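You operate a simulated robot arm through the tools that you are given. There is no shell and no other tool. Be economical: measure what you need, move in short steps, check, and stop when the job is done.

Carry out the task below with a simulated robot arm. There is one attempt and no reset: what you move stays moved.

Task
Wind the purple ribbon on to the spool and put it in the red tray.
Fine: spool on the spindle, wind with the knob, turn the knob back afterwards.
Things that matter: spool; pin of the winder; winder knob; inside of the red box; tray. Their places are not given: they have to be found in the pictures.

It is judged by the outcome, as a careful person would: the job done as asked, and still so three seconds after it is handed in. It fails if anything else is knocked over, pushed out of place, dropped, spilled or broken.

Robot
A 7-joint arm with a two-finger parallel gripper, fixed in place. Base frame: the origin is at the foot of the arm, x ahead of it, y to its left, z up; the work surface is at about z = 86. Readings come in cm, degrees, newtons and seconds.
Its first joint turns from -166.0 to 166.0 degrees. Payload 4.4 kg.
The TCP is the grasp point between the finger pads, 2.3 cm short of the fingertips. In the tool frame z runs along the fingers and y along their closing line. Largest opening 9.4 cm; finger width 3.8, thickness 1; the body of the gripper, 5.4 by 9.6 cm, starts 3.9 cm behind the TCP.
Orientation is that of the tool frame in the base frame, as a unit quaternion [x, y, z, w]. With the fingers straight down and closing along the base's y, the tool's x points along the base's -x, its y along +y and its z along -z.

Tools
- The arm moves only by the tool drive_tool. Its argument "commands" is a list of rows, each a list of 3 entries, a list of its own where there are three numbers: the shift along the base's x, y, z in units of 100 mm (1.0 is 100 mm), then the turn, a rotation vector about the base's x, y, z in units of 120 degrees (1.0 is 120 degrees), then the opening in per cent of the stroke, from 0 (shut) to 100 (fully open). In form: [[[tx, ty, tz], [ax, ay, az], fingers], ...]. A call has 1 to 20 rows; each row is the pose to reach, as a shift and turn from the pose commanded when the call began. A call with a number of a shift or a turn outside -1 to 1 is refused whole. Rows are played at 5 a second. More than 5 cm and 8.6 degrees between two rows, or a gripper value outside its range, and nothing of the call is played. A pose out of reach is approached as far as the arm can. The call stops where the force on the tool passes 40 N (or 10 N more than at its start, if that is more) or the arm is blocked; 0.2 s more then pass. Each finger travels about 7.2 cm/s and halts on what it meets, pressing with about 29 N; the grip force reading is that of the motor and also rises with nothing between the fingers. The clock runs only during rows and for 0.2 s after the last one: add rows that repeat a pose to give the fingers time. The reply holds the time, the measured pose of the TCP, the force on the tool along the base axes, the opening and the grip force, in the units named above and with some noise.
- Cameras (640 x 400 px; columns grow to the right, rows downward): "scene" is fixed at [21.77, -50.09, 159.17]; the picture's right is [0.56, -0.83, 0.00], its down [-0.41, -0.28, -0.87] and it looks along [0.71, 0.49, -0.50] (base axes); focal length 318 px, centre (320, 200). "wrist" rides on the gripper at [-3.9, 0, -4.4] in the tool frame; the picture's right is [0.00, -1.00, 0.00], its down [0.97, 0.00, -0.24] and it looks along [0.24, 0.00, 0.97] (tool axes); focal length 218 px, centre (320, 200).
- camera(camera): a new picture of that camera. It takes no simulated time.
- point_at(camera, pixels): for up to 12 pixels [column, row] of the newest picture of that camera ("zoom" is the newest enlarged one), the place [x, y, z] in the base frame of the surface seen there, good to about 0.2 cm. It takes no simulated time.
- close_up(camera, box): a new picture of the part [left, top, right, bottom] of that camera's present view, enlarged. It takes no simulated time.
- close_job(): hands the job in; it is judged then, once.

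Keep the steps short. Do not move on a guess: measure, check each grasp and each placing, and mend mistakes. In all there are 80 turns and 54 pictures (those below and enlarged ones count). Leave the gripper open and the arm clear of the work at the hand-in unless told otherwise, and finish with a single line.

The tools are called after "Emit:" as a command line: name --argument value ..., lists and objects as JSON in quotes. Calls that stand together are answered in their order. drive_tool: Moves the arm, as the interface text tells. Its arguments: {"type":"object","properties":{"commands":{"type":"array","items":{"type":"array"}}},"required":["commands"]} The other tools are called the same way: camera (camera) takes a picture; point_at (camera, pixels) gives the place of the surface under pixels of a picture; close_up (camera, box) takes an enlarged picture of a part of a camera's view; close_job () hands the job in.

At the start:

```text
t: 0.0
position: [84.0, 0.43, 116.91]
tcp_rot: [0.0, 1.0, -0.001, 0.001]
force: [0.0, -0.6, -0.1]
gripper_width: 9.41
grip_force: 0.0
```

scene: 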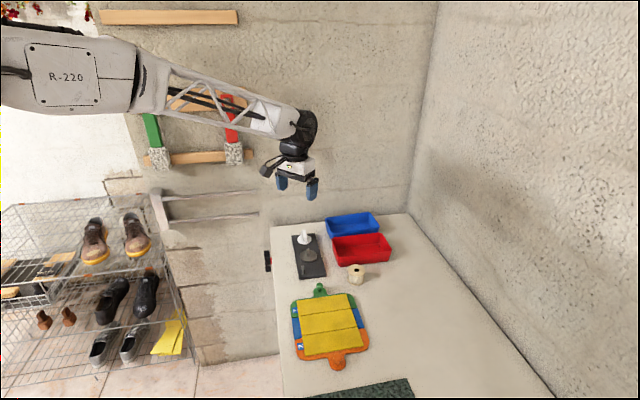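
wrist: 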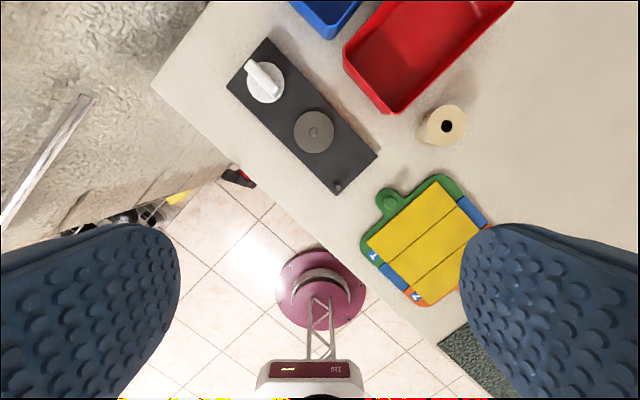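

I see the winder plate with a white knob, the spindle disc, a beige spool, trays and a yellow thing. I'll enlarge both views first.

Emit:
close_up --camera "scene" --box '[260, 200, 420, 300]'

Emit:
close_up --camera "wrist" --box '[200, 0, 520, 200]'

Emit:
point_at --camera "wrist" --pixels '[[265, 82], [255, 70], [314, 132], [338, 187], [447, 126], [425, 125], [377, 155], [395, 60], [388, 112], [345, 50], [390, 203], [480, 100]]'

```text
4.00 times, centred on (340, 250) of scene
```

zoom: 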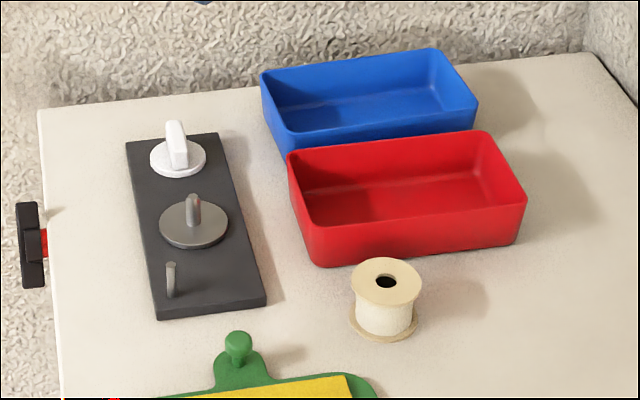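

```text
2.00 times, centred on (360, 100) of wrist
```

zoom: 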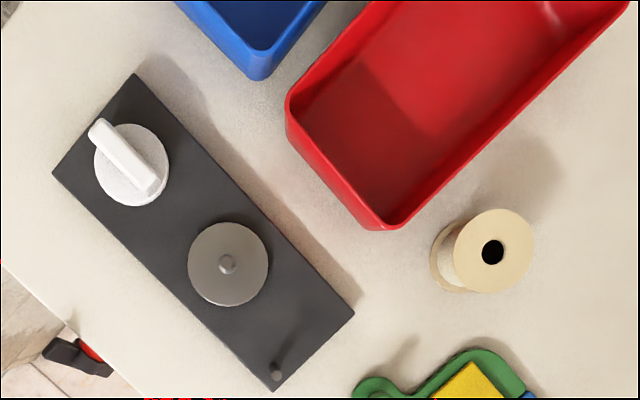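

```text
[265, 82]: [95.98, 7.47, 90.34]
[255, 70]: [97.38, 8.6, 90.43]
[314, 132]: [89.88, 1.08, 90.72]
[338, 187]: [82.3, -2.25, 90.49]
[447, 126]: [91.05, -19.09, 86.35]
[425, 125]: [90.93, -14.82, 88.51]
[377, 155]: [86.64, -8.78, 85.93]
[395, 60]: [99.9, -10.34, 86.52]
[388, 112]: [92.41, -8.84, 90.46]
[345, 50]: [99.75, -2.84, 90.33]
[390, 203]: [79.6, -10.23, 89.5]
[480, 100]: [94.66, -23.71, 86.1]
```

Now measuring the details in an enlarged wrist view: knob, spindle and spool.

Emit:
close_up --camera "wrist" --box '[220, 30, 380, 130]'

Emit:
close_up --camera "scene" --box '[285, 225, 333, 285]'

Emit:
close_up --camera "scene" --box '[280, 215, 376, 275]'

```text
4.00 times, centred on (300, 80) of wrist
```

zoom: 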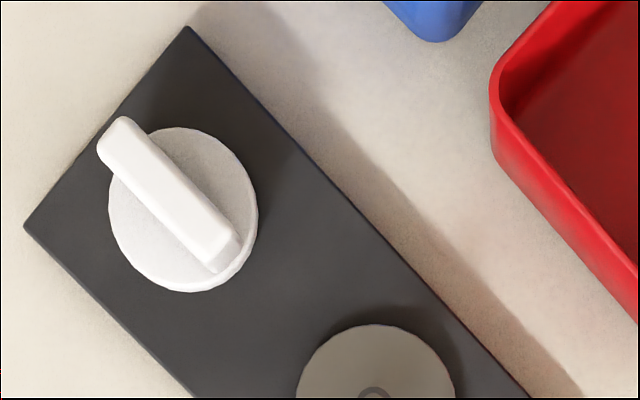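

```text
6.67 times, centred on (309, 255) of scene
```

zoom: 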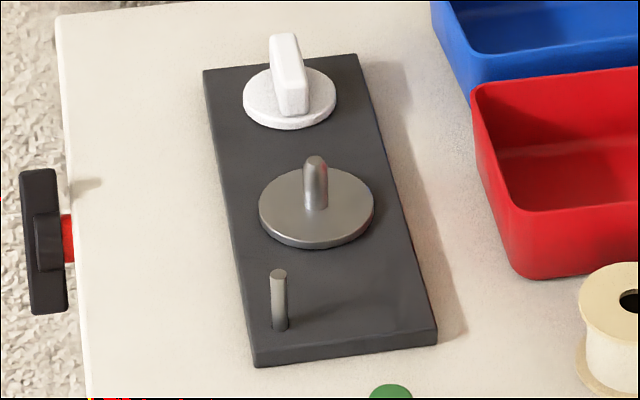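

```text
6.67 times, centred on (328, 245) of scene
```

zoom: 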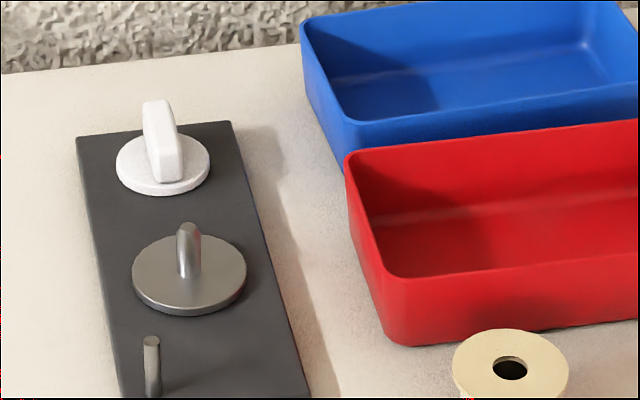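

Measuring points in the newest zoom: bar ends (148,103), (168,150); pin tip (187,226); disc edges; spool flange edges; tray.

Emit:
point_at --camera "zoom" --pixels '[[156, 102], [168, 142], [160, 120], [170, 178], [187, 228], [136, 272], [243, 272], [190, 300], [152, 340], [458, 362], [563, 362], [510, 334]]'

Emit:
close_up --camera "scene" --box '[316, 220, 412, 280]'

```text
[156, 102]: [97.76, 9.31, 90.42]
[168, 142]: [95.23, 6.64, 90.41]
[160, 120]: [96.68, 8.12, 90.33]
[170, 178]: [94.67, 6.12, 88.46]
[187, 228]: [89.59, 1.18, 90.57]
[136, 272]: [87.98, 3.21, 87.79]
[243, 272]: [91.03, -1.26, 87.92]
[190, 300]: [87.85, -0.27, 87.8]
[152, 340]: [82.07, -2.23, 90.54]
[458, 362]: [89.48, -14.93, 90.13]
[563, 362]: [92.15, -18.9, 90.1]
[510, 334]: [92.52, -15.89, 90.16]
```

```text
6.67 times, centred on (364, 250) of scene
```

zoom: 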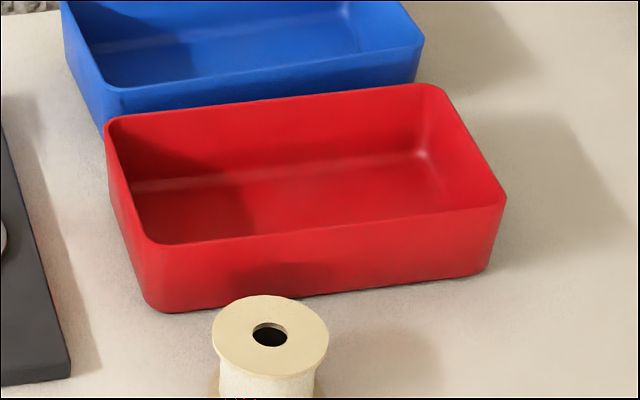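

Measuring the red tray and the spool from this zoom.

Emit:
point_at --camera "zoom" --pixels '[[110, 122], [158, 240], [502, 200], [430, 88], [290, 190], [330, 160], [218, 340], [325, 335], [270, 298], [272, 374], [269, 339], [310, 390]]'

Emit:
close_up --camera "scene" --box '[332, 255, 380, 291]'

```text
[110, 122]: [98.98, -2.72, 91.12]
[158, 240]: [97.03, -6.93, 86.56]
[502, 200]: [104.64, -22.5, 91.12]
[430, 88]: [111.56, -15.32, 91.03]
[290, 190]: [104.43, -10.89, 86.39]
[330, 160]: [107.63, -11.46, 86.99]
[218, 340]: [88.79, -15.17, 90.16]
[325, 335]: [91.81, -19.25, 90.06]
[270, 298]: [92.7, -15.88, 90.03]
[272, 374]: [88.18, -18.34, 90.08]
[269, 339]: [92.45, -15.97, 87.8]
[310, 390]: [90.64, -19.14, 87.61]
```

```text
11.11 times, centred on (356, 273) of scene
```

zoom: 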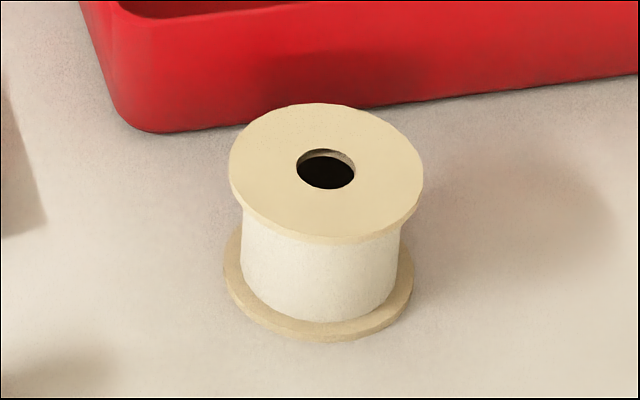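

Spool centre ≈ (90.45, -17.1), height 86–90.1, Ø≈5.1; pin ≈ (89.6, 1.1); knob bar at 45°. Moving towards above the spool first.

Emit:
drive_tool --commands '[[[0.15, -0.3, -0.25], [0, 0, 0], 100], [[0.3, -0.6, -0.5], [0, 0, 0], 100], [[0.45, -0.85, -0.75], [0, 0, 0], 100], [[0.645, -1.0, -1.0], [0, 0, 0], 100], [[0.645, -1.0, -1.0], [0, 0, 0], 100]]'

Emit:
drive_tool --commands '[[[0, -0.25, -0.2], [0, 0, 0], 100], [[0, -0.5, -0.4], [0, 0, 0], 100], [[0, -0.753, -0.7], [0, 0, 0], 100], [[0, -0.753, -0.7], [0, 0, 0], 100]]'

Emit:
camera --camera "wrist"

Emit:
point_at --camera "wrist" --pixels '[[320, 200], [320, 150], [320, 250]]'

```text
t: 1.2
position: [90.56, -9.58, 107.11]
tcp_rot: [0.0, 1.0, -0.001, 0.001]
force: [0.0, -0.1, 0.0]
gripper_width: 9.39
grip_force: 0.1
```

```text
t: 2.2
position: [90.49, -17.12, 99.87]
tcp_rot: [0.001, 1.0, -0.001, 0.002]
force: [-0.4, 0.2, -1.3]
gripper_width: 9.39
grip_force: 0.2
```

```text
44 pictures are left
```

wrist: 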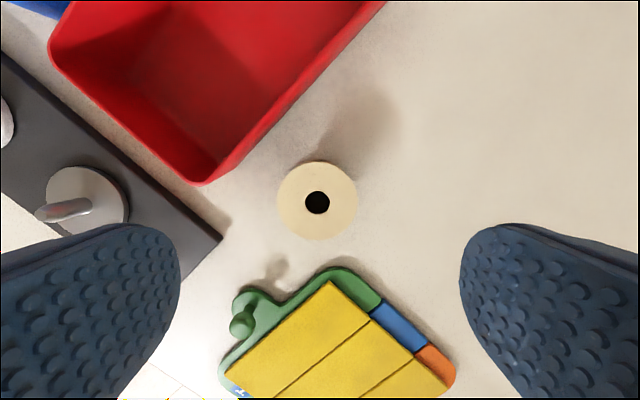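

```text
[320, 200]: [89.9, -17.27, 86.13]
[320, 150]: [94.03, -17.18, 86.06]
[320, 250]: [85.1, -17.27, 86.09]
```

The spool is at (318,200). Checking its centre through the flange edges.

Emit:
point_at --camera "wrist" --pixels '[[281, 201], [354, 201], [318, 165], [318, 235], [295, 220], [340, 220]]'

```text
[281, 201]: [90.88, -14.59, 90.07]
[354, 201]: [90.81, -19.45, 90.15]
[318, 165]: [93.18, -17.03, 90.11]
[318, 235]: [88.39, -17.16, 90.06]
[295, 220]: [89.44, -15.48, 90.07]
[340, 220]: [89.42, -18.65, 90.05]
```

Centre is (90.8, -17.05). I shift 0.3 in x and go down to z≈88.7.

Emit:
drive_tool --commands '[[[0.03, 0.005, -0.3], [0, 0, 0], 100], [[0.03, 0.005, -0.6], [0, 0, 0], 100], [[0.03, 0.005, -0.8], [0, 0, 0], 100], [[0.03, 0.005, -0.95], [0, 0, 0], 100], [[0.03, 0.005, -0.95], [0, 0, 0], 100]]'

Emit:
drive_tool --commands '[[[0, 0, -0.1], [0, 0, 0], 100], [[0, 0, -0.165], [0, 0, 0], 100], [[0, 0, -0.165], [0, 0, 0], 100]]'

Emit:
camera --camera "wrist"

```text
t: 3.4
position: [90.74, -17.02, 90.52]
tcp_rot: [0.0, 1.0, -0.001, 0.001]
force: [0.7, -1.2, 0.3]
gripper_width: 9.42
grip_force: 0.0
```

```text
t: 4.2
position: [90.74, -17.11, 88.76]
tcp_rot: [0.0, 1.0, -0.001, 0.001]
force: [-0.6, -0.1, 0.9]
gripper_width: 9.42
grip_force: 0.1
```

```text
43 pictures are left
```

wrist: 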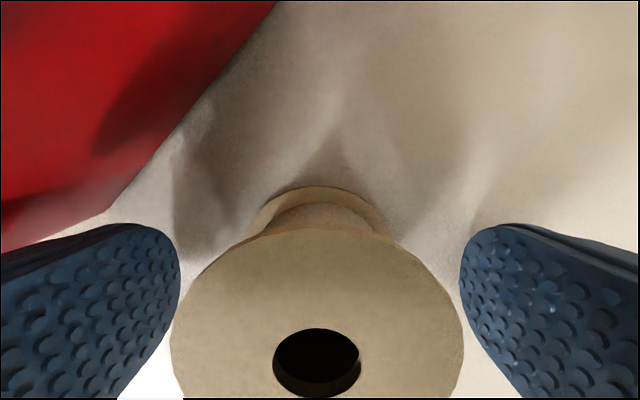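

The spool is centred between the fingers. Closing.

Emit:
drive_tool --commands '[[[0, 0, 0], [0, 0, 0], 70], [[0, 0, 0], [0, 0, 0], 58], [[0, 0, 0], [0, 0, 0], 45], [[0, 0, 0], [0, 0, 0], 40], [[0, 0, 0], [0, 0, 0], 40]]'

```text
t: 5.4
position: [90.7, -16.9, 88.78]
tcp_rot: [0.0, 1.0, -0.001, 0.001]
force: [0.5, 0.9, 0.2]
gripper_width: 5.08
grip_force: 29.0
```

Gripped at 5.08 cm with 29 N. Lifting 7 cm and checking.

Emit:
drive_tool --commands '[[[0, 0, 0.1], [0, 0, 0], 40], [[0, 0, 0.3], [0, 0, 0], 40], [[0, 0, 0.5], [0, 0, 0], 40], [[0, 0, 0.75], [0, 0, 0], 40], [[0, 0, 0.75], [0, 0, 0], 40]]'

Emit:
camera --camera "wrist"

```text
t: 6.6
position: [90.64, -17.04, 96.28]
tcp_rot: [0.0, 1.0, -0.001, 0.001]
force: [0.1, 1.4, 0.1]
gripper_width: 5.07
grip_force: 29.2
```

```text
42 pictures are left
```

wrist: 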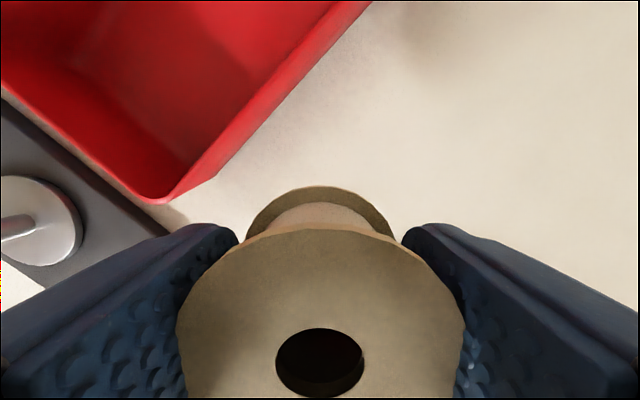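

Held firmly. I measure the hole's position relative to the TCP through its rim points.

Emit:
point_at --camera "wrist" --pixels '[[273, 362], [366, 362], [320, 325], [320, 399], [320, 231], [185, 350], [458, 350], [38, 216], [20, 180], [75, 220]]'

```text
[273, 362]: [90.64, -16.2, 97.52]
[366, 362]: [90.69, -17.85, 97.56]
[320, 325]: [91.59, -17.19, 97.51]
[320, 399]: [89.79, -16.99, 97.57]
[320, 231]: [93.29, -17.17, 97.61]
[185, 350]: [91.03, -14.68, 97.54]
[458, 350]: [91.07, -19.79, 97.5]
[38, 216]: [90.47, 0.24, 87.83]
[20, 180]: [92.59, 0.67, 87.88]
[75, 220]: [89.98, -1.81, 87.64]
```

Hole centre coincides with the TCP (90.67, -17.05). Moving to just behind the spindle to look at the pin from above.

Emit:
drive_tool --commands '[[[-0.2, 0.25, 0.1], [0, 0, 0], 40], [[-0.35, 0.5, 0.2], [0, 0, 0], 40], [[-0.5, 0.75, 0.2], [0, 0, 0], 40], [[-0.66, 1.0, 0.2], [0, 0, 0], 40], [[-0.66, 1.0, 0.2], [0, 0, 0], 40]]'

Emit:
drive_tool --commands '[[[0, 0.25, 0], [0, 0, 0], 40], [[0, 0.5, 0], [0, 0, 0], 40], [[0, 0.81, 0], [0, 0, 0], 40], [[0, 0.81, 0], [0, 0, 0], 40]]'

Emit:
camera --camera "wrist"

```text
t: 7.8
position: [84.27, -6.97, 98.32]
tcp_rot: [0.001, 1.0, -0.001, 0.001]
force: [-0.1, -1.0, -0.8]
gripper_width: 5.09
grip_force: 28.8
```

```text
t: 8.8
position: [84.29, 1.14, 98.28]
tcp_rot: [0.0, 1.0, -0.002, 0.001]
force: [0.0, -0.4, -1.0]
gripper_width: 5.02
grip_force: 28.9
```

```text
41 pictures are left
```

wrist: 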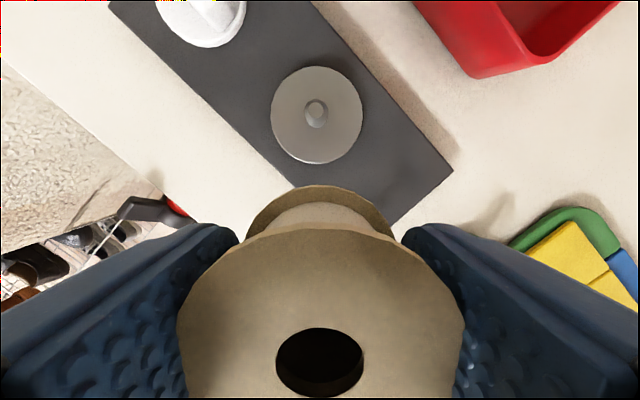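

Emit:
close_up --camera "wrist" --box '[240, 50, 400, 170]'

Emit:
point_at --camera "wrist" --pixels '[[314, 105], [319, 106], [316, 102], [316, 110], [273, 114], [359, 114], [316, 69], [316, 160], [180, 40], [215, 45]]'

```text
3.33 times, centred on (320, 110) of wrist
```

zoom: 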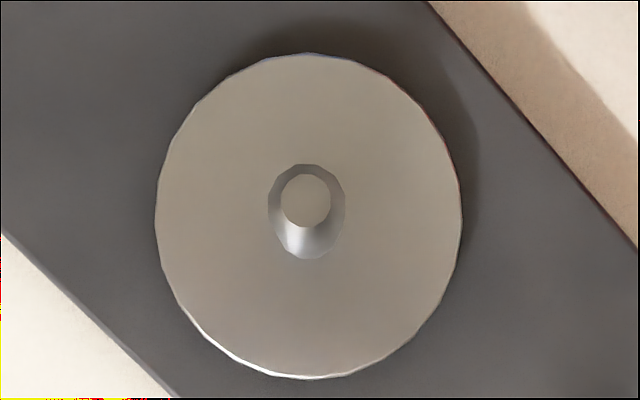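

```text
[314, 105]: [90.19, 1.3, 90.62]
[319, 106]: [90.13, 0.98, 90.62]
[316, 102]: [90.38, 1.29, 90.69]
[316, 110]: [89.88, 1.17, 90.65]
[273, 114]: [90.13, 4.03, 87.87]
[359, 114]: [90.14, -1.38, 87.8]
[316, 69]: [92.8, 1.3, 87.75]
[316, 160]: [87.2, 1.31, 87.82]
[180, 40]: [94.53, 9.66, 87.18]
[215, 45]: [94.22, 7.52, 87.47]
```

Pin centre ≈ (89.95, 1.25), tip z 90.65, disc top 87.85. Moving over the pin at z≈94.6 (spool underside ≈91.8).

Emit:
drive_tool --commands '[[[0.2, 0.005, 0], [0, 0, 0], 40], [[0.4, 0.01, 0], [0, 0, 0], 40], [[0.566, 0.012, 0], [0, 0, 0], 40], [[0.566, 0.012, -0.2], [0, 0, 0], 40], [[0.566, 0.012, -0.37], [0, 0, 0], 40], [[0.566, 0.012, -0.37], [0, 0, 0], 40]]'

Emit:
close_up --camera "scene" --box '[276, 210, 340, 250]'

```text
t: 10.2
position: [89.81, 1.27, 94.78]
tcp_rot: [0.0, 1.0, -0.001, 0.001]
force: [-1.2, -0.4, 0.3]
gripper_width: 5.02
grip_force: 29.3
```

```text
10.00 times, centred on (308, 230) of scene
```

zoom: 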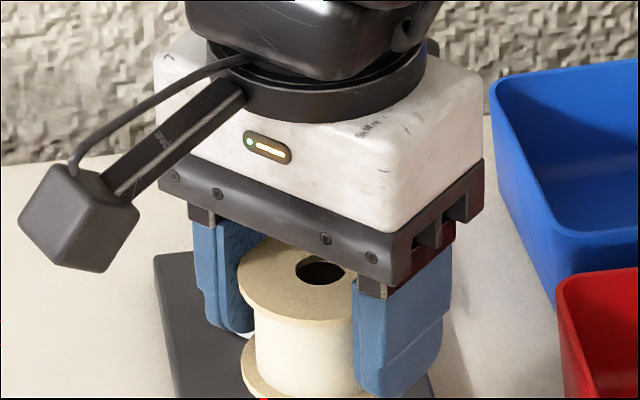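

Aligned; small correction +0.17 x, +0.08 y, then lower slowly to just under the pin tip, watching force.

Emit:
drive_tool --commands '[[[0.017, 0.008, -0.05], [0, 0, 0], 40], [[0.017, 0.008, -0.1], [0, 0, 0], 40], [[0.017, 0.008, -0.14], [0, 0, 0], 40], [[0.017, 0.008, -0.18], [0, 0, 0], 40], [[0.017, 0.008, -0.22], [0, 0, 0], 40], [[0.017, 0.008, -0.22], [0, 0, 0], 40]]'

Emit:
close_up --camera "scene" --box '[276, 220, 340, 260]'

```text
t: 11.6
position: [90.0, 1.26, 92.46]
tcp_rot: [-0.001, 1.0, -0.001, 0.001]
force: [0.6, 0.8, 0.2]
gripper_width: 5.03
grip_force: 29.2
```

```text
10.00 times, centred on (308, 240) of scene
```

zoom: 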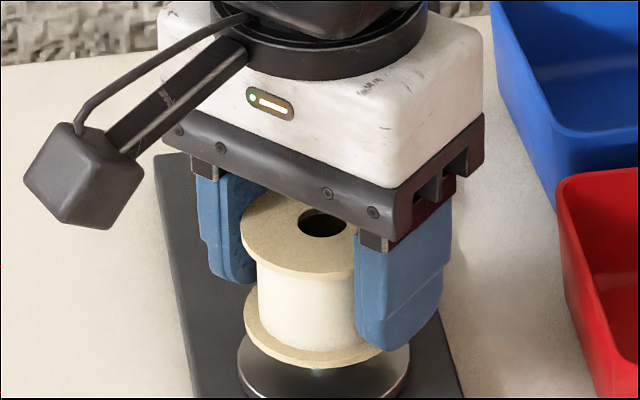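

No contact force with the underside ~0.9 cm below the pin tip, so the pin is in the hole. Lowering the remaining ~1.75 cm.

Emit:
drive_tool --commands '[[[0, 0, -0.05], [0, 0, 0], 40], [[0, 0, -0.1], [0, 0, 0], 40], [[0, 0, -0.14], [0, 0, 0], 40], [[0, 0, -0.165], [0, 0, 0], 40], [[0, 0, -0.175], [0, 0, 0], 40], [[0, 0, -0.175], [0, 0, 0], 40]]'

Emit:
close_up --camera "scene" --box '[276, 220, 340, 260]'

```text
t: 13.0
position: [90.12, 1.27, 90.67]
tcp_rot: [0.0, 1.0, -0.001, 0.001]
force: [-0.2, 0.2, 0.2]
gripper_width: 5.0
grip_force: 28.4
```

```text
10.00 times, centred on (308, 240) of scene
```

zoom: 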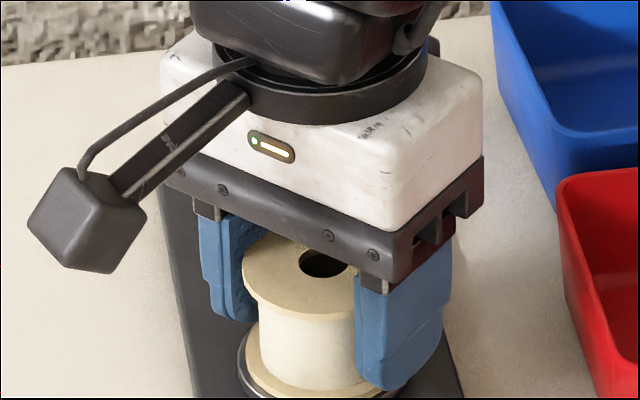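

Nearly seated; a touch lower until contact, then open.

Emit:
drive_tool --commands '[[[0, 0, -0.008], [0, 0, 0], 40], [[0, 0, -0.012], [0, 0, 0], 40], [[0, 0, -0.012], [0, 0, 0], 60], [[0, 0, -0.012], [0, 0, 0], 75], [[0, 0, -0.012], [0, 0, 0], 75], [[0, 0, -0.012], [0, 0, 0], 75]]'

Emit:
drive_tool --commands '[[[0, 0, 0.2], [0, 0, 0], 75], [[0, 0, 0.5], [0, 0, 0], 75], [[-0.1, 0, 0.9], [0, 0, 0], 75], [[-0.1, 0, 0.9], [0, 0, 0], 75]]'

Emit:
camera --camera "wrist"

Emit:
close_up --camera "scene" --box '[270, 210, 366, 290]'

```text
t: 14.4
position: [90.04, 1.24, 90.57]
tcp_rot: [0.0, 1.0, 0.0, 0.001]
force: [-0.1, 0.5, 0.2]
gripper_width: 7.05
grip_force: 0.1
```

```text
t: 15.4
position: [89.15, 1.3, 99.59]
tcp_rot: [0.0, 1.0, -0.001, 0.002]
force: [-0.5, -0.5, 0.7]
gripper_width: 7.07
grip_force: 0.0
```

```text
36 pictures are left
```

wrist: 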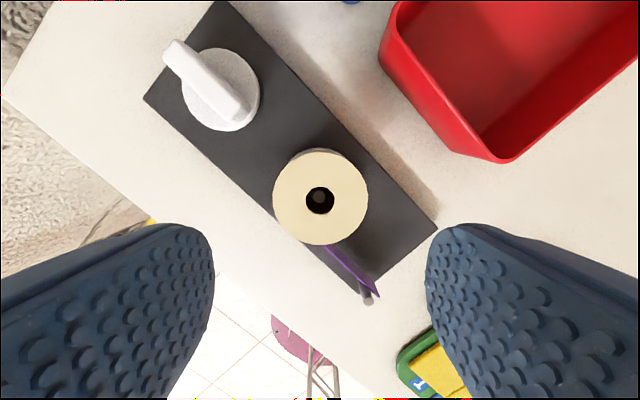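

```text
5.00 times, centred on (318, 250) of scene
```

zoom: 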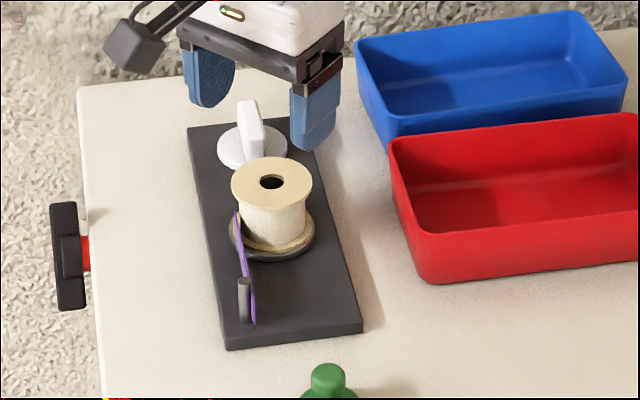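

The spool is seated and a purple ribbon now runs from the post to it. Measuring the knob bar.

Emit:
close_up --camera "wrist" --box '[140, 20, 300, 140]'

Emit:
point_at --camera "wrist" --pixels '[[172, 45], [235, 112], [205, 78], [192, 85], [230, 62], [183, 95], [259, 88], [222, 130], [165, 55], [187, 42], [245, 104]]'

```text
3.33 times, centred on (220, 80) of wrist
```

zoom: 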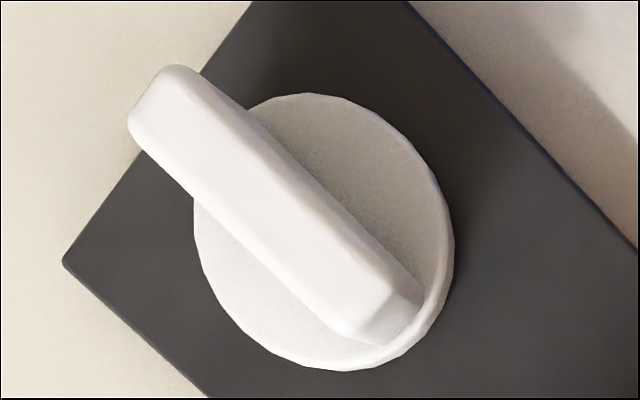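

```text
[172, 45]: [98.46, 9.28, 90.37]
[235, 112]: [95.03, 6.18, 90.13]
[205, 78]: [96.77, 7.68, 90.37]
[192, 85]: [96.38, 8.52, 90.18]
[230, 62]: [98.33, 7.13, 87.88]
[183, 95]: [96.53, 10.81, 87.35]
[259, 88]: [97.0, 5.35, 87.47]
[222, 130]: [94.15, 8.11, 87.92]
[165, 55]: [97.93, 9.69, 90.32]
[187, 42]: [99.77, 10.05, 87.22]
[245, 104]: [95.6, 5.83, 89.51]
```

Bar centre ≈ (96.7, 7.8), direction ≈ 43°, top z 90.4. Before turning the gripper I check how low the box on its side bracket hangs.

Emit:
close_up --camera "scene" --box '[270, 190, 350, 240]'

```text
8.00 times, centred on (310, 215) of scene
```

zoom: 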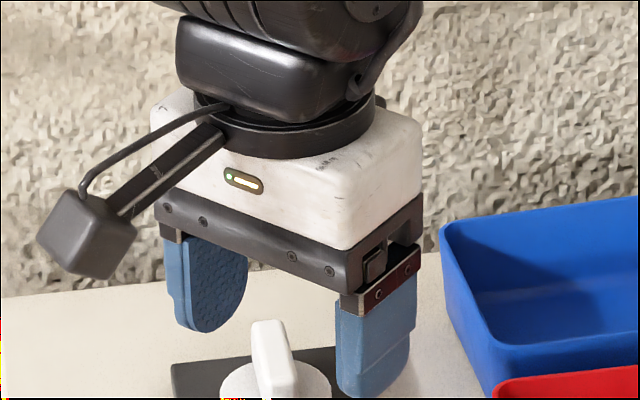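

Emit:
point_at --camera "zoom" --pixels '[[75, 240], [110, 255], [80, 270], [45, 240], [90, 195], [135, 230], [300, 255], [375, 390]]'

```text
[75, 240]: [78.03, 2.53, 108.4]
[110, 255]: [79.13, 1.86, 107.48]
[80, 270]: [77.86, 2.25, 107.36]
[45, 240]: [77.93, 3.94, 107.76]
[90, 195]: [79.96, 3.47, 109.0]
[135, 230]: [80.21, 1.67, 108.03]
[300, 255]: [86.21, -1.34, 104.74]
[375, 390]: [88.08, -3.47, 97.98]
```

The box hangs ~7.7 cm above the TCP, so it clears everything. Moving over the knob and turning +43.5° so the fingers straddle the bar.

Emit:
drive_tool --commands '[[[0.13, 0.11, 0], [0, 0, 0.06], 75], [[0.26, 0.22, 0], [0, 0, 0.12], 75], [[0.39, 0.33, 0], [0, 0, 0.18], 75], [[0.52, 0.44, 0], [0, 0, 0.24], 75], [[0.65, 0.55, 0], [0, 0, 0.3], 75], [[0.765, 0.655, 0], [0, 0, 0.3625], 75], [[0.765, 0.655, 0], [0, 0, 0.3625], 75]]'

Emit:
camera --camera "wrist"

```text
t: 17.0
position: [96.7, 7.89, 99.53]
tcp_rot: [-0.371, 0.929, 0.0, 0.001]
force: [0.3, -0.2, 0.0]
gripper_width: 7.03
grip_force: 0.0
```

```text
32 pictures are left
```

wrist: 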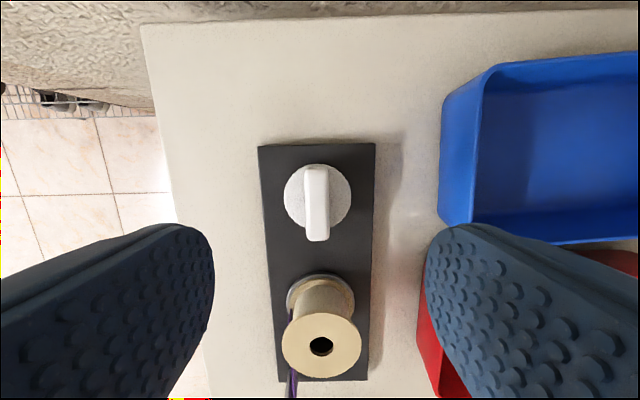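

The bar is now vertical in the view at column ≈317. Measuring its top.

Emit:
point_at --camera "wrist" --pixels '[[315, 172], [318, 232], [306, 200], [327, 200], [317, 200]]'

```text
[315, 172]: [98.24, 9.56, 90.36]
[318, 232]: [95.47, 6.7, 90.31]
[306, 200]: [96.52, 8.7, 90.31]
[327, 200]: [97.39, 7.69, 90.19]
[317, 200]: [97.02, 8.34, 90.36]
```

Emit:
point_at --camera "wrist" --pixels '[[287, 197], [347, 197], [298, 172], [340, 172], [298, 224], [340, 224]]'

```text
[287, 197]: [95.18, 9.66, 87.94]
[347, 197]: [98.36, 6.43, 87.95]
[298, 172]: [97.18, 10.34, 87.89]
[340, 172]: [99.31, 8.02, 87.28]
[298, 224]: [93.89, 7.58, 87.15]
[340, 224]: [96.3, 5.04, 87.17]
```

Knob axis ≈ (96.8, 8.08). Correcting slightly and descending to z≈90.5 (tips just above the knob disc).

Emit:
drive_tool --commands '[[[0.012, 0.024, -0.3], [0, 0, 0.008], 60], [[0.012, 0.024, -0.6], [0, 0, 0.008], 60], [[0.012, 0.024, -0.8], [0, 0, 0.008], 60], [[0.012, 0.024, -0.9], [0, 0, 0.008], 60], [[0.012, 0.024, -0.9], [0, 0, 0.008], 60]]'

Emit:
camera --camera "wrist"

```text
t: 18.2
position: [96.8, 8.08, 90.57]
tcp_rot: [-0.378, 0.926, -0.001, 0.0]
force: [-0.5, 1.0, 0.0]
gripper_width: 5.64
grip_force: 0.1
```

```text
31 pictures are left
```

wrist: 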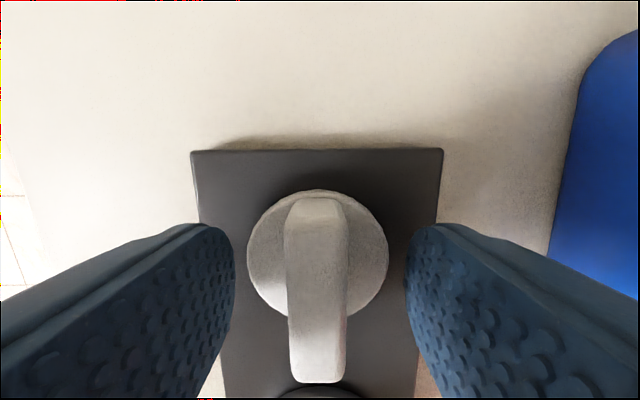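

Bar centred between the fingers. Closing on it.

Emit:
drive_tool --commands '[[[0, 0, 0], [0, 0, 0], 40], [[0, 0, 0], [0, 0, 0], 20], [[0, 0, 0], [0, 0, 0], 8], [[0, 0, 0], [0, 0, 0], 5], [[0, 0, 0], [0, 0, 0], 5]]'

```text
t: 19.4
position: [96.71, 8.16, 90.58]
tcp_rot: [-0.379, 0.926, 0.001, 0.001]
force: [-19.1, 14.9, 4.5]
gripper_width: 1.58
grip_force: 44.5
```

Gripped at 1.58 cm with sideways 24 N along the closing line; I relieve it by shifting 0.1 cm towards (-x,+y).

Emit:
drive_tool --commands '[[[-0.004, 0.004, 0], [0, 0, 0], 5], [[-0.008, 0.007, 0], [0, 0, 0], 5], [[-0.008, 0.007, 0], [0, 0, 0], 5]]'

Emit:
camera --camera "wrist"

```text
t: 20.2
position: [96.85, 8.24, 90.51]
tcp_rot: [-0.378, 0.926, -0.001, 0.002]
force: [10.6, 14.2, -6.5]
gripper_width: 1.62
grip_force: 45.0
```

```text
30 pictures are left
```

wrist: 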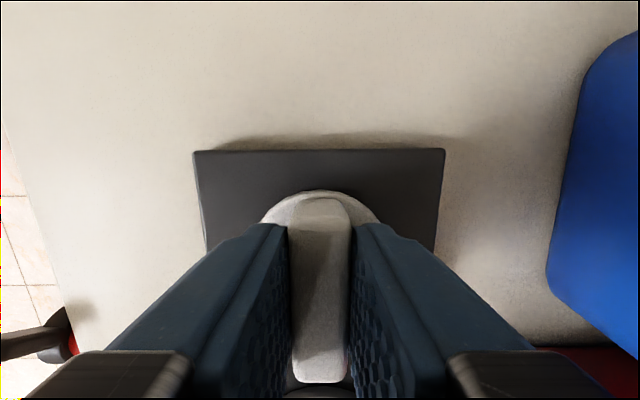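

Bar held on both sides. Trying a small clockwise turn (-18°), watching force.

Emit:
drive_tool --commands '[[[0, 0, 0], [0, 0, -0.03], 5], [[0, 0, 0], [0, 0, -0.06], 5], [[0, 0, 0], [0, 0, -0.09], 5], [[0, 0, 0], [0, 0, -0.12], 5], [[0, 0, 0], [0, 0, -0.15], 5], [[0, 0, 0], [0, 0, -0.15], 5]]'

Emit:
close_up --camera "scene" --box '[276, 220, 340, 280]'

```text
t: 21.1
position: [96.74, 8.17, 90.52]
tcp_rot: [-0.276, 0.961, -0.001, 0.003]
force: [13.9, 4.9, -6.1]
gripper_width: 1.6
grip_force: 45.0
stopped in row 4: the force on the tool passed its limit (the readings are from after the stop); the commanded pose is now the measured one
```

```text
6.67 times, centred on (308, 250) of scene
```

zoom: 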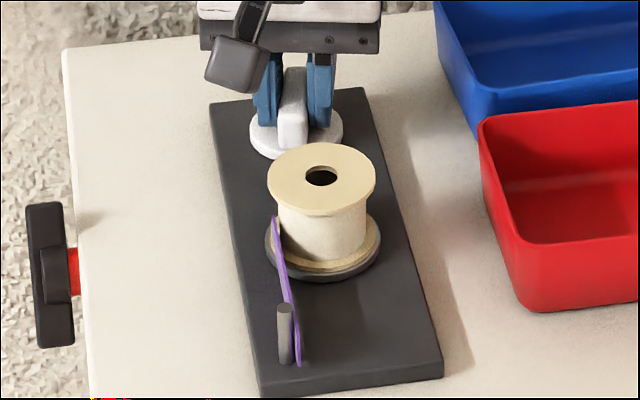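

Force limit was hit after 12.5°. Checking whether the knob followed.

Emit:
camera --camera "wrist"

```text
28 pictures are left
```

wrist: 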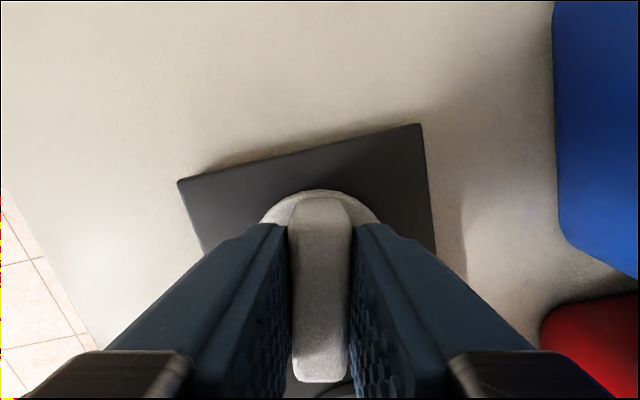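

The knob turned with the gripper (bar vs plate now skewed). The force is from slight axis offset; I relieve it by 0.04 cm +x and turn on in smaller steps.

Emit:
drive_tool --commands '[[[0.003, 0.002, -0.001], [0, 0, 0], 5], [[0.005, 0.003, -0.002], [0, 0, 0], 5], [[0.005, 0.003, -0.002], [0, 0, 0], 5]]'

Emit:
drive_tool --commands '[[[0, 0, 0], [0, 0, -0.015], 5], [[0, 0, 0], [0, 0, -0.03], 5], [[0, 0, 0], [0, 0, -0.045], 5], [[0, 0, 0], [0, 0, -0.06], 5], [[0, 0, 0], [0, 0, -0.06], 5]]'

```text
t: 21.9
position: [96.83, 8.17, 90.52]
tcp_rot: [-0.276, 0.961, -0.001, 0.001]
force: [-0.4, -4.0, -0.6]
gripper_width: 1.56
grip_force: 45.0
```

```text
t: 23.1
position: [96.87, 8.05, 90.59]
tcp_rot: [-0.215, 0.977, 0.0, 0.001]
force: [3.5, -11.3, 0.3]
gripper_width: 1.55
grip_force: 44.6
```

Forces small now (y −11 N). Nudging y by −0.03 and turning another 25°.

Emit:
drive_tool --commands '[[[0.001, -0.003, 0], [0, 0, -0.02], 5], [[0.001, -0.003, 0], [0, 0, -0.04], 5], [[0.001, -0.003, 0], [0, 0, -0.06], 5], [[0.001, -0.003, 0], [0, 0, -0.08], 5], [[0.001, -0.003, 0], [0, 0, -0.1], 5], [[0.001, -0.003, 0], [0, 0, -0.12], 5], [[0.001, -0.003, 0], [0, 0, -0.14], 5], [[0.001, -0.003, 0], [0, 0, -0.16], 5], [[0.001, -0.003, 0], [0, 0, -0.18], 5], [[0.001, -0.003, 0], [0, 0, -0.2], 5], [[0.001, -0.003, 0], [0, 0, -0.2], 5]]'

Emit:
close_up --camera "scene" --box '[276, 220, 340, 280]'

```text
t: 25.5
position: [96.92, 8.11, 90.51]
tcp_rot: [-0.006, 1.0, -0.001, 0.001]
force: [-12.2, -33.5, -3.1]
gripper_width: 1.58
grip_force: 44.9
```

```text
6.67 times, centred on (308, 250) of scene
```

zoom: 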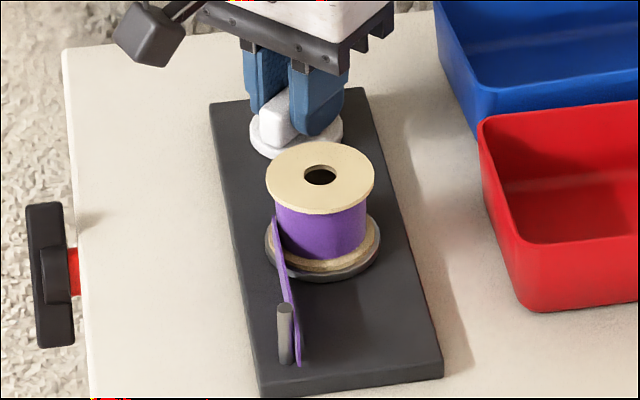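

The core has turned purple; the ribbon still hangs between post and spool. Relieving force (−y 0.09, −x 0.03) then continuing.

Emit:
drive_tool --commands '[[[-0.002, -0.004, 0], [0, 0, 0], 5], [[-0.003, -0.008, 0], [0, 0, 0], 5], [[-0.003, -0.009, 0], [0, 0, 0], 5]]'

Emit:
drive_tool --commands '[[[0, -0.001, 0], [0, 0, -0.02], 5], [[0, -0.001, 0], [0, 0, -0.04], 5], [[0, -0.002, 0], [0, 0, -0.06], 5], [[0, -0.002, 0], [0, 0, -0.08], 5], [[0, -0.003, 0], [0, 0, -0.1], 5], [[0, -0.003, 0], [0, 0, -0.12], 5], [[0, -0.003, 0], [0, 0, -0.12], 5]]'

Emit:
close_up --camera "scene" --box '[276, 220, 340, 280]'

```text
t: 26.3
position: [96.81, 8.07, 90.6]
tcp_rot: [-0.007, 1.0, 0.0, 0.001]
force: [-0.6, -20.1, -9.1]
gripper_width: 1.59
grip_force: 45.4
```

```text
t: 27.9
position: [96.77, 7.98, 90.49]
tcp_rot: [0.118, 0.993, -0.002, 0.001]
force: [12.8, -14.0, -12.5]
gripper_width: 1.6
grip_force: 45.2
```

```text
6.67 times, centred on (308, 250) of scene
```

zoom: 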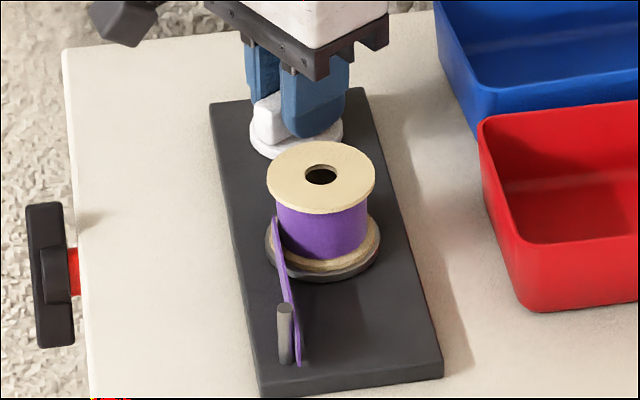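

58° turned so far; continuing 30° more with small force corrections.

Emit:
drive_tool --commands '[[[0.002, -0.002, -0.002], [0, 0, 0], 5], [[0.003, -0.003, -0.003], [0, 0, -0.02], 5], [[0.003, -0.004, -0.003], [0, 0, -0.04], 5], [[0.003, -0.004, -0.003], [0, 0, -0.06], 5], [[0.003, -0.004, -0.003], [0, 0, -0.08], 5], [[0.003, -0.004, -0.003], [0, 0, -0.1], 5], [[0.003, -0.004, -0.003], [0, 0, -0.12], 5], [[0.003, -0.004, -0.003], [0, 0, -0.14], 5], [[0.003, -0.004, -0.003], [0, 0, -0.14], 5]]'

Emit:
drive_tool --commands '[[[0, 0, 0], [0, 0, -0.02], 5], [[0, 0, 0], [0, 0, -0.04], 5], [[0, 0, 0], [0, 0, -0.06], 5], [[0, 0, 0], [0, 0, -0.08], 5], [[0, 0, 0], [0, 0, -0.1], 5], [[0, 0, 0], [0, 0, -0.1], 5]]'

Emit:
close_up --camera "scene" --box '[276, 220, 340, 280]'

```text
t: 29.9
position: [96.85, 7.96, 90.54]
tcp_rot: [0.262, 0.965, -0.001, 0.0]
force: [-20.9, -9.7, 4.3]
gripper_width: 1.61
grip_force: 45.4
```

```text
t: 31.1
position: [96.67, 7.98, 90.51]
tcp_rot: [0.352, 0.936, -0.002, 0.001]
force: [-11.0, -1.5, 5.2]
gripper_width: 1.6
grip_force: 45.3
stopped in row 5: the force on the tool passed its limit (the readings are from after the stop); the commanded pose is now the measured one
```

```text
6.67 times, centred on (308, 250) of scene
```

zoom: 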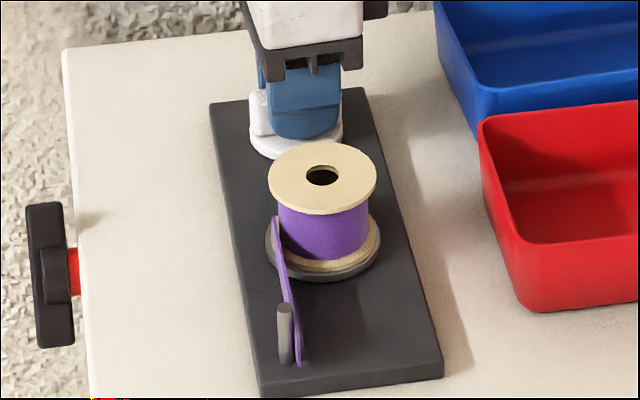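

85.7° turned; ribbon remains. Relieving x by −0.04 and continuing.

Emit:
drive_tool --commands '[[[-0.003, 0, 0.001], [0, 0, 0], 5], [[-0.004, 0, 0.001], [0, 0, -0.015], 5], [[-0.004, 0, 0.001], [0, 0, -0.03], 5], [[-0.004, 0, 0.001], [0, 0, -0.045], 5], [[-0.004, 0, 0.001], [0, 0, -0.06], 5], [[-0.004, 0, 0.001], [0, 0, -0.075], 5], [[-0.004, 0, 0.001], [0, 0, -0.09], 5], [[-0.004, 0, 0.001], [0, 0, -0.09], 5]]'

Emit:
camera --camera "wrist"

```text
t: 32.9
position: [96.85, 7.87, 90.51]
tcp_rot: [0.438, 0.899, -0.001, 0.0]
force: [-12.4, -13.2, 8.7]
gripper_width: 1.6
grip_force: 45.2
```

```text
24 pictures are left
```

wrist: 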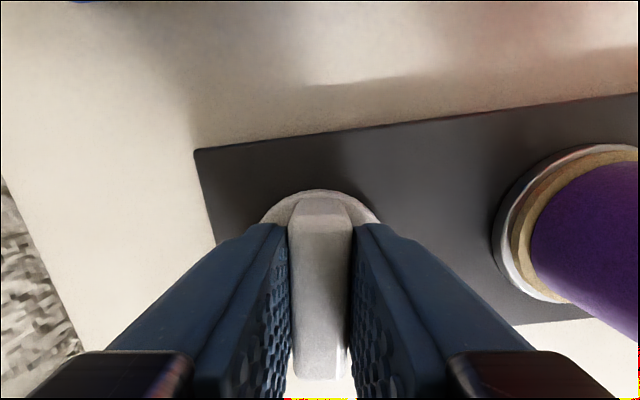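

96.5° turned and the bar still follows. Continuing 24° with relief.

Emit:
drive_tool --commands '[[[-0.003, -0.003, 0.001], [0, 0, 0], 5], [[-0.004, -0.004, 0.001], [0, 0, -0.02], 5], [[-0.004, -0.004, 0.001], [0, 0, -0.04], 5], [[-0.004, -0.004, 0.001], [0, 0, -0.06], 5], [[-0.004, -0.004, 0.001], [0, 0, -0.08], 5], [[-0.004, -0.004, 0.001], [0, 0, -0.1], 5], [[-0.004, -0.004, 0.001], [0, 0, -0.12], 5], [[-0.004, -0.004, 0.001], [0, 0, -0.12], 5]]'

Emit:
drive_tool --commands '[[[0, 0, 0], [0, 0, -0.02], 5], [[0, 0, 0], [0, 0, -0.04], 5], [[0, 0, 0], [0, 0, -0.06], 5], [[0, 0, 0], [0, 0, -0.08], 5], [[0, 0, 0], [0, 0, -0.08], 5]]'

Emit:
close_up --camera "scene" --box '[276, 220, 340, 280]'

```text
t: 34.7
position: [96.78, 7.93, 90.55]
tcp_rot: [0.548, 0.836, -0.001, 0.0]
force: [-7.2, -17.6, 1.8]
gripper_width: 1.61
grip_force: 44.9
```

```text
t: 35.9
position: [96.77, 7.77, 90.59]
tcp_rot: [0.616, 0.788, -0.001, 0.001]
force: [-21.0, -21.4, 7.6]
gripper_width: 1.55
grip_force: 45.3
```

```text
6.67 times, centred on (308, 250) of scene
```

zoom: 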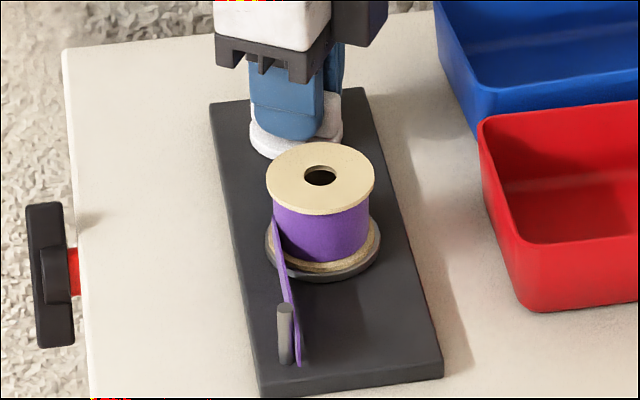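

120° turned; the winding is growing (core edge slightly wider). Continuing with relief.

Emit:
drive_tool --commands '[[[-0.003, -0.003, 0.001], [0, 0, 0], 5], [[-0.006, -0.006, 0.002], [0, 0, 0], 5], [[-0.006, -0.006, 0.001], [0, 0, -0.02], 5], [[-0.006, -0.006, 0.001], [0, 0, -0.04], 5], [[-0.006, -0.006, 0.001], [0, 0, -0.06], 5], [[-0.006, -0.006, 0.001], [0, 0, -0.08], 5], [[-0.006, -0.006, 0.001], [0, 0, -0.1], 5], [[-0.006, -0.006, 0.001], [0, 0, -0.12], 5], [[-0.006, -0.006, 0.001], [0, 0, -0.12], 5]]'

Emit:
drive_tool --commands '[[[0, 0, 0], [0, 0, -0.02], 5], [[0, 0, 0], [0, 0, -0.04], 5], [[0, 0, 0], [0, 0, -0.06], 5], [[0, 0, 0], [0, 0, -0.08], 5], [[0, 0, 0], [0, 0, -0.1], 5], [[0, 0, 0], [0, 0, -0.1], 5]]'

Emit:
camera --camera "wrist"

Emit:
close_up --camera "scene" --box '[276, 220, 340, 280]'

```text
t: 37.9
position: [96.74, 7.85, 90.55]
tcp_rot: [0.709, 0.705, -0.002, -0.001]
force: [-17.3, -3.2, 3.0]
gripper_width: 1.58
grip_force: 45.0
```

```text
t: 39.5
position: [96.59, 7.78, 90.55]
tcp_rot: [0.78, 0.626, -0.001, -0.001]
force: [-10.5, 1.9, 5.0]
gripper_width: 1.6
grip_force: 45.3
stopped in row 6: the force on the tool passed its limit (the readings are from after the stop); the commanded pose is now the measured one
```

```text
22 pictures are left
```

wrist: 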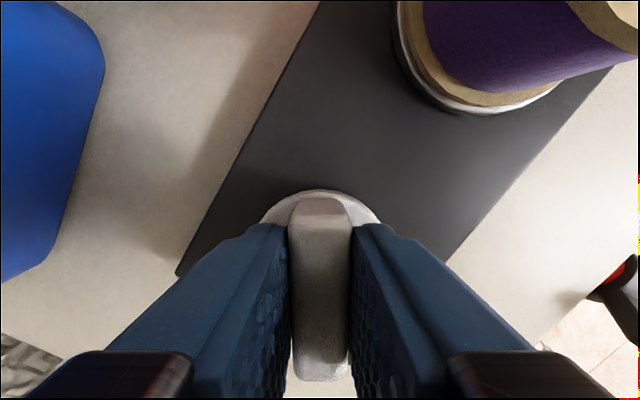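

```text
6.67 times, centred on (308, 250) of scene
```

zoom: 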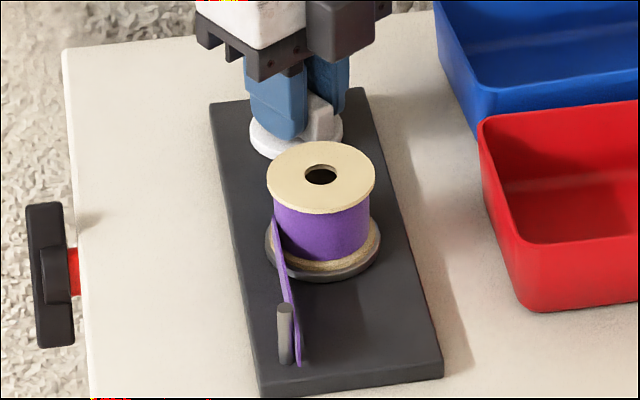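

147° turned and still following. Relief in −x, on in small steps.

Emit:
drive_tool --commands '[[[-0.004, 0, 0], [0, 0, 0], 5], [[-0.006, 0.001, 0], [0, 0, -0.015], 5], [[-0.006, 0.001, 0], [0, 0, -0.03], 5], [[-0.006, 0.001, 0], [0, 0, -0.045], 5], [[-0.006, 0.001, 0], [0, 0, -0.06], 5], [[-0.006, 0.001, 0], [0, 0, -0.075], 5], [[-0.006, 0.001, 0], [0, 0, -0.09], 5], [[-0.006, 0.001, 0], [0, 0, -0.105], 5], [[-0.006, 0.001, 0], [0, 0, -0.105], 5]]'

Emit:
drive_tool --commands '[[[0, 0, 0], [0, 0, -0.015], 5], [[0, 0, 0], [0, 0, -0.03], 5], [[0, 0, 0], [0, 0, -0.045], 5], [[0, 0, 0], [0, 0, -0.06], 5], [[0, 0, 0], [0, 0, -0.075], 5], [[0, 0, 0], [0, 0, -0.075], 5]]'

```text
t: 41.5
position: [96.61, 7.92, 90.48]
tcp_rot: [0.843, 0.538, -0.002, -0.001]
force: [-22.6, 5.6, 15.4]
gripper_width: 1.58
grip_force: 45.0
```

```text
t: 42.9
position: [96.56, 7.85, 90.5]
tcp_rot: [0.883, 0.47, -0.002, -0.001]
force: [-29.9, 7.7, 15.7]
gripper_width: 1.58
grip_force: 45.0
```

168° turned. Relief (−x 0.09, +z 0.04), then continue.

Emit:
drive_tool --commands '[[[-0.004, 0.001, 0.002], [0, 0, 0], 5], [[-0.008, 0.002, 0.004], [0, 0, 0], 5], [[-0.009, 0.002, 0.004], [0, 0, -0.015], 5], [[-0.009, 0.002, 0.004], [0, 0, -0.03], 5], [[-0.009, 0.002, 0.004], [0, 0, -0.045], 5], [[-0.009, 0.002, 0.004], [0, 0, -0.06], 5], [[-0.009, 0.002, 0.004], [0, 0, -0.075], 5], [[-0.009, 0.002, 0.004], [0, 0, -0.09], 5], [[-0.009, 0.002, 0.004], [0, 0, -0.105], 5], [[-0.009, 0.002, 0.004], [0, 0, -0.105], 5]]'

Emit:
camera --camera "wrist"

Emit:
close_up --camera "scene" --box '[276, 220, 340, 280]'

```text
t: 45.1
position: [96.52, 7.89, 90.55]
tcp_rot: [0.929, 0.37, -0.002, -0.001]
force: [22.5, 9.3, -8.9]
gripper_width: 1.61
grip_force: 45.0
```

```text
20 pictures are left
```

wrist: 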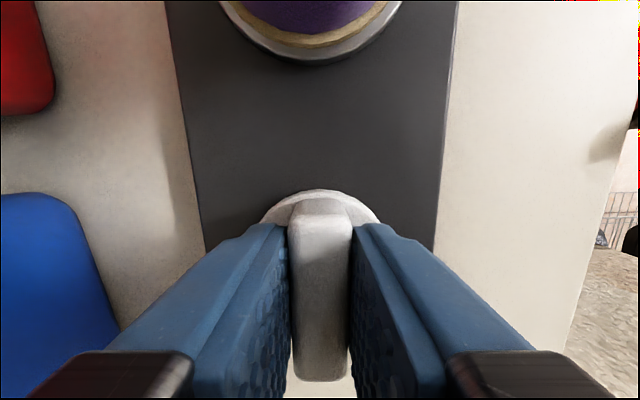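

```text
6.67 times, centred on (308, 250) of scene
```

zoom: 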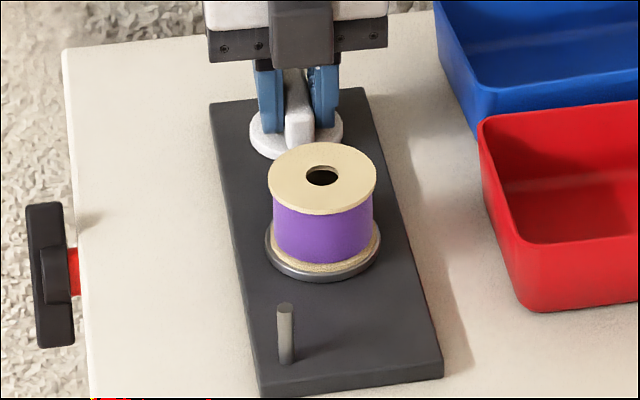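

The ribbon is completely wound on (none left at the post) at ~181°. Now turning back: first 14° with relief, to see the winding stays.

Emit:
drive_tool --commands '[[[0.004, 0.002, -0.001], [0, 0, 0], 5], [[0.007, 0.003, -0.002], [0, 0, 0], 5], [[0.007, 0.003, -0.002], [0, 0, 0.02], 5], [[0.007, 0.003, -0.002], [0, 0, 0.04], 5], [[0.007, 0.003, -0.002], [0, 0, 0.06], 5], [[0.007, 0.003, -0.002], [0, 0, 0.08], 5], [[0.007, 0.003, -0.002], [0, 0, 0.1], 5], [[0.007, 0.003, -0.002], [0, 0, 0.12], 5], [[0.007, 0.003, -0.002], [0, 0, 0.12], 5]]'

Emit:
close_up --camera "scene" --box '[276, 220, 340, 280]'

```text
t: 47.1
position: [96.66, 7.76, 90.48]
tcp_rot: [0.875, 0.483, -0.002, -0.001]
force: [0.1, -7.3, 3.6]
gripper_width: 1.59
grip_force: 45.0
```

```text
6.67 times, centred on (308, 250) of scene
```

zoom: 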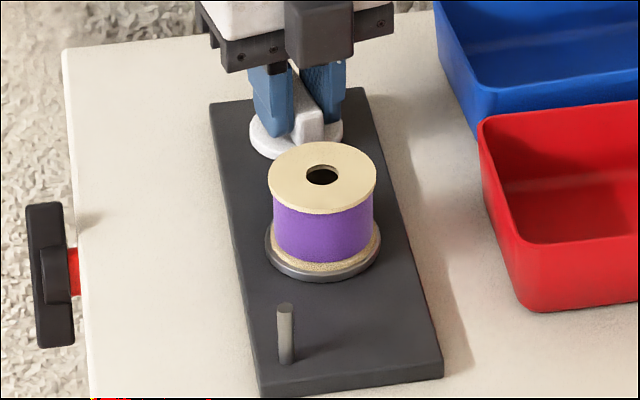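

The winding stays. Turning back further.

Emit:
drive_tool --commands '[[[0, 0, 0], [0, 0, 0.02], 5], [[0, -0.001, 0], [0, 0, 0.04], 5], [[0, -0.002, 0], [0, 0, 0.06], 5], [[0, -0.002, 0], [0, 0, 0.08], 5], [[0, -0.002, 0], [0, 0, 0.1], 5], [[0, -0.002, 0], [0, 0, 0.12], 5], [[0, -0.002, 0], [0, 0, 0.14], 5], [[0, -0.002, 0], [0, 0, 0.16], 5], [[0, -0.002, 0], [0, 0, 0.18], 5], [[0, -0.002, 0], [0, 0, 0.18], 5]]'

```text
t: 49.3
position: [96.68, 7.93, 90.46]
tcp_rot: [0.769, 0.639, -0.002, -0.001]
force: [32.5, -14.5, -7.2]
gripper_width: 1.59
grip_force: 44.9
```

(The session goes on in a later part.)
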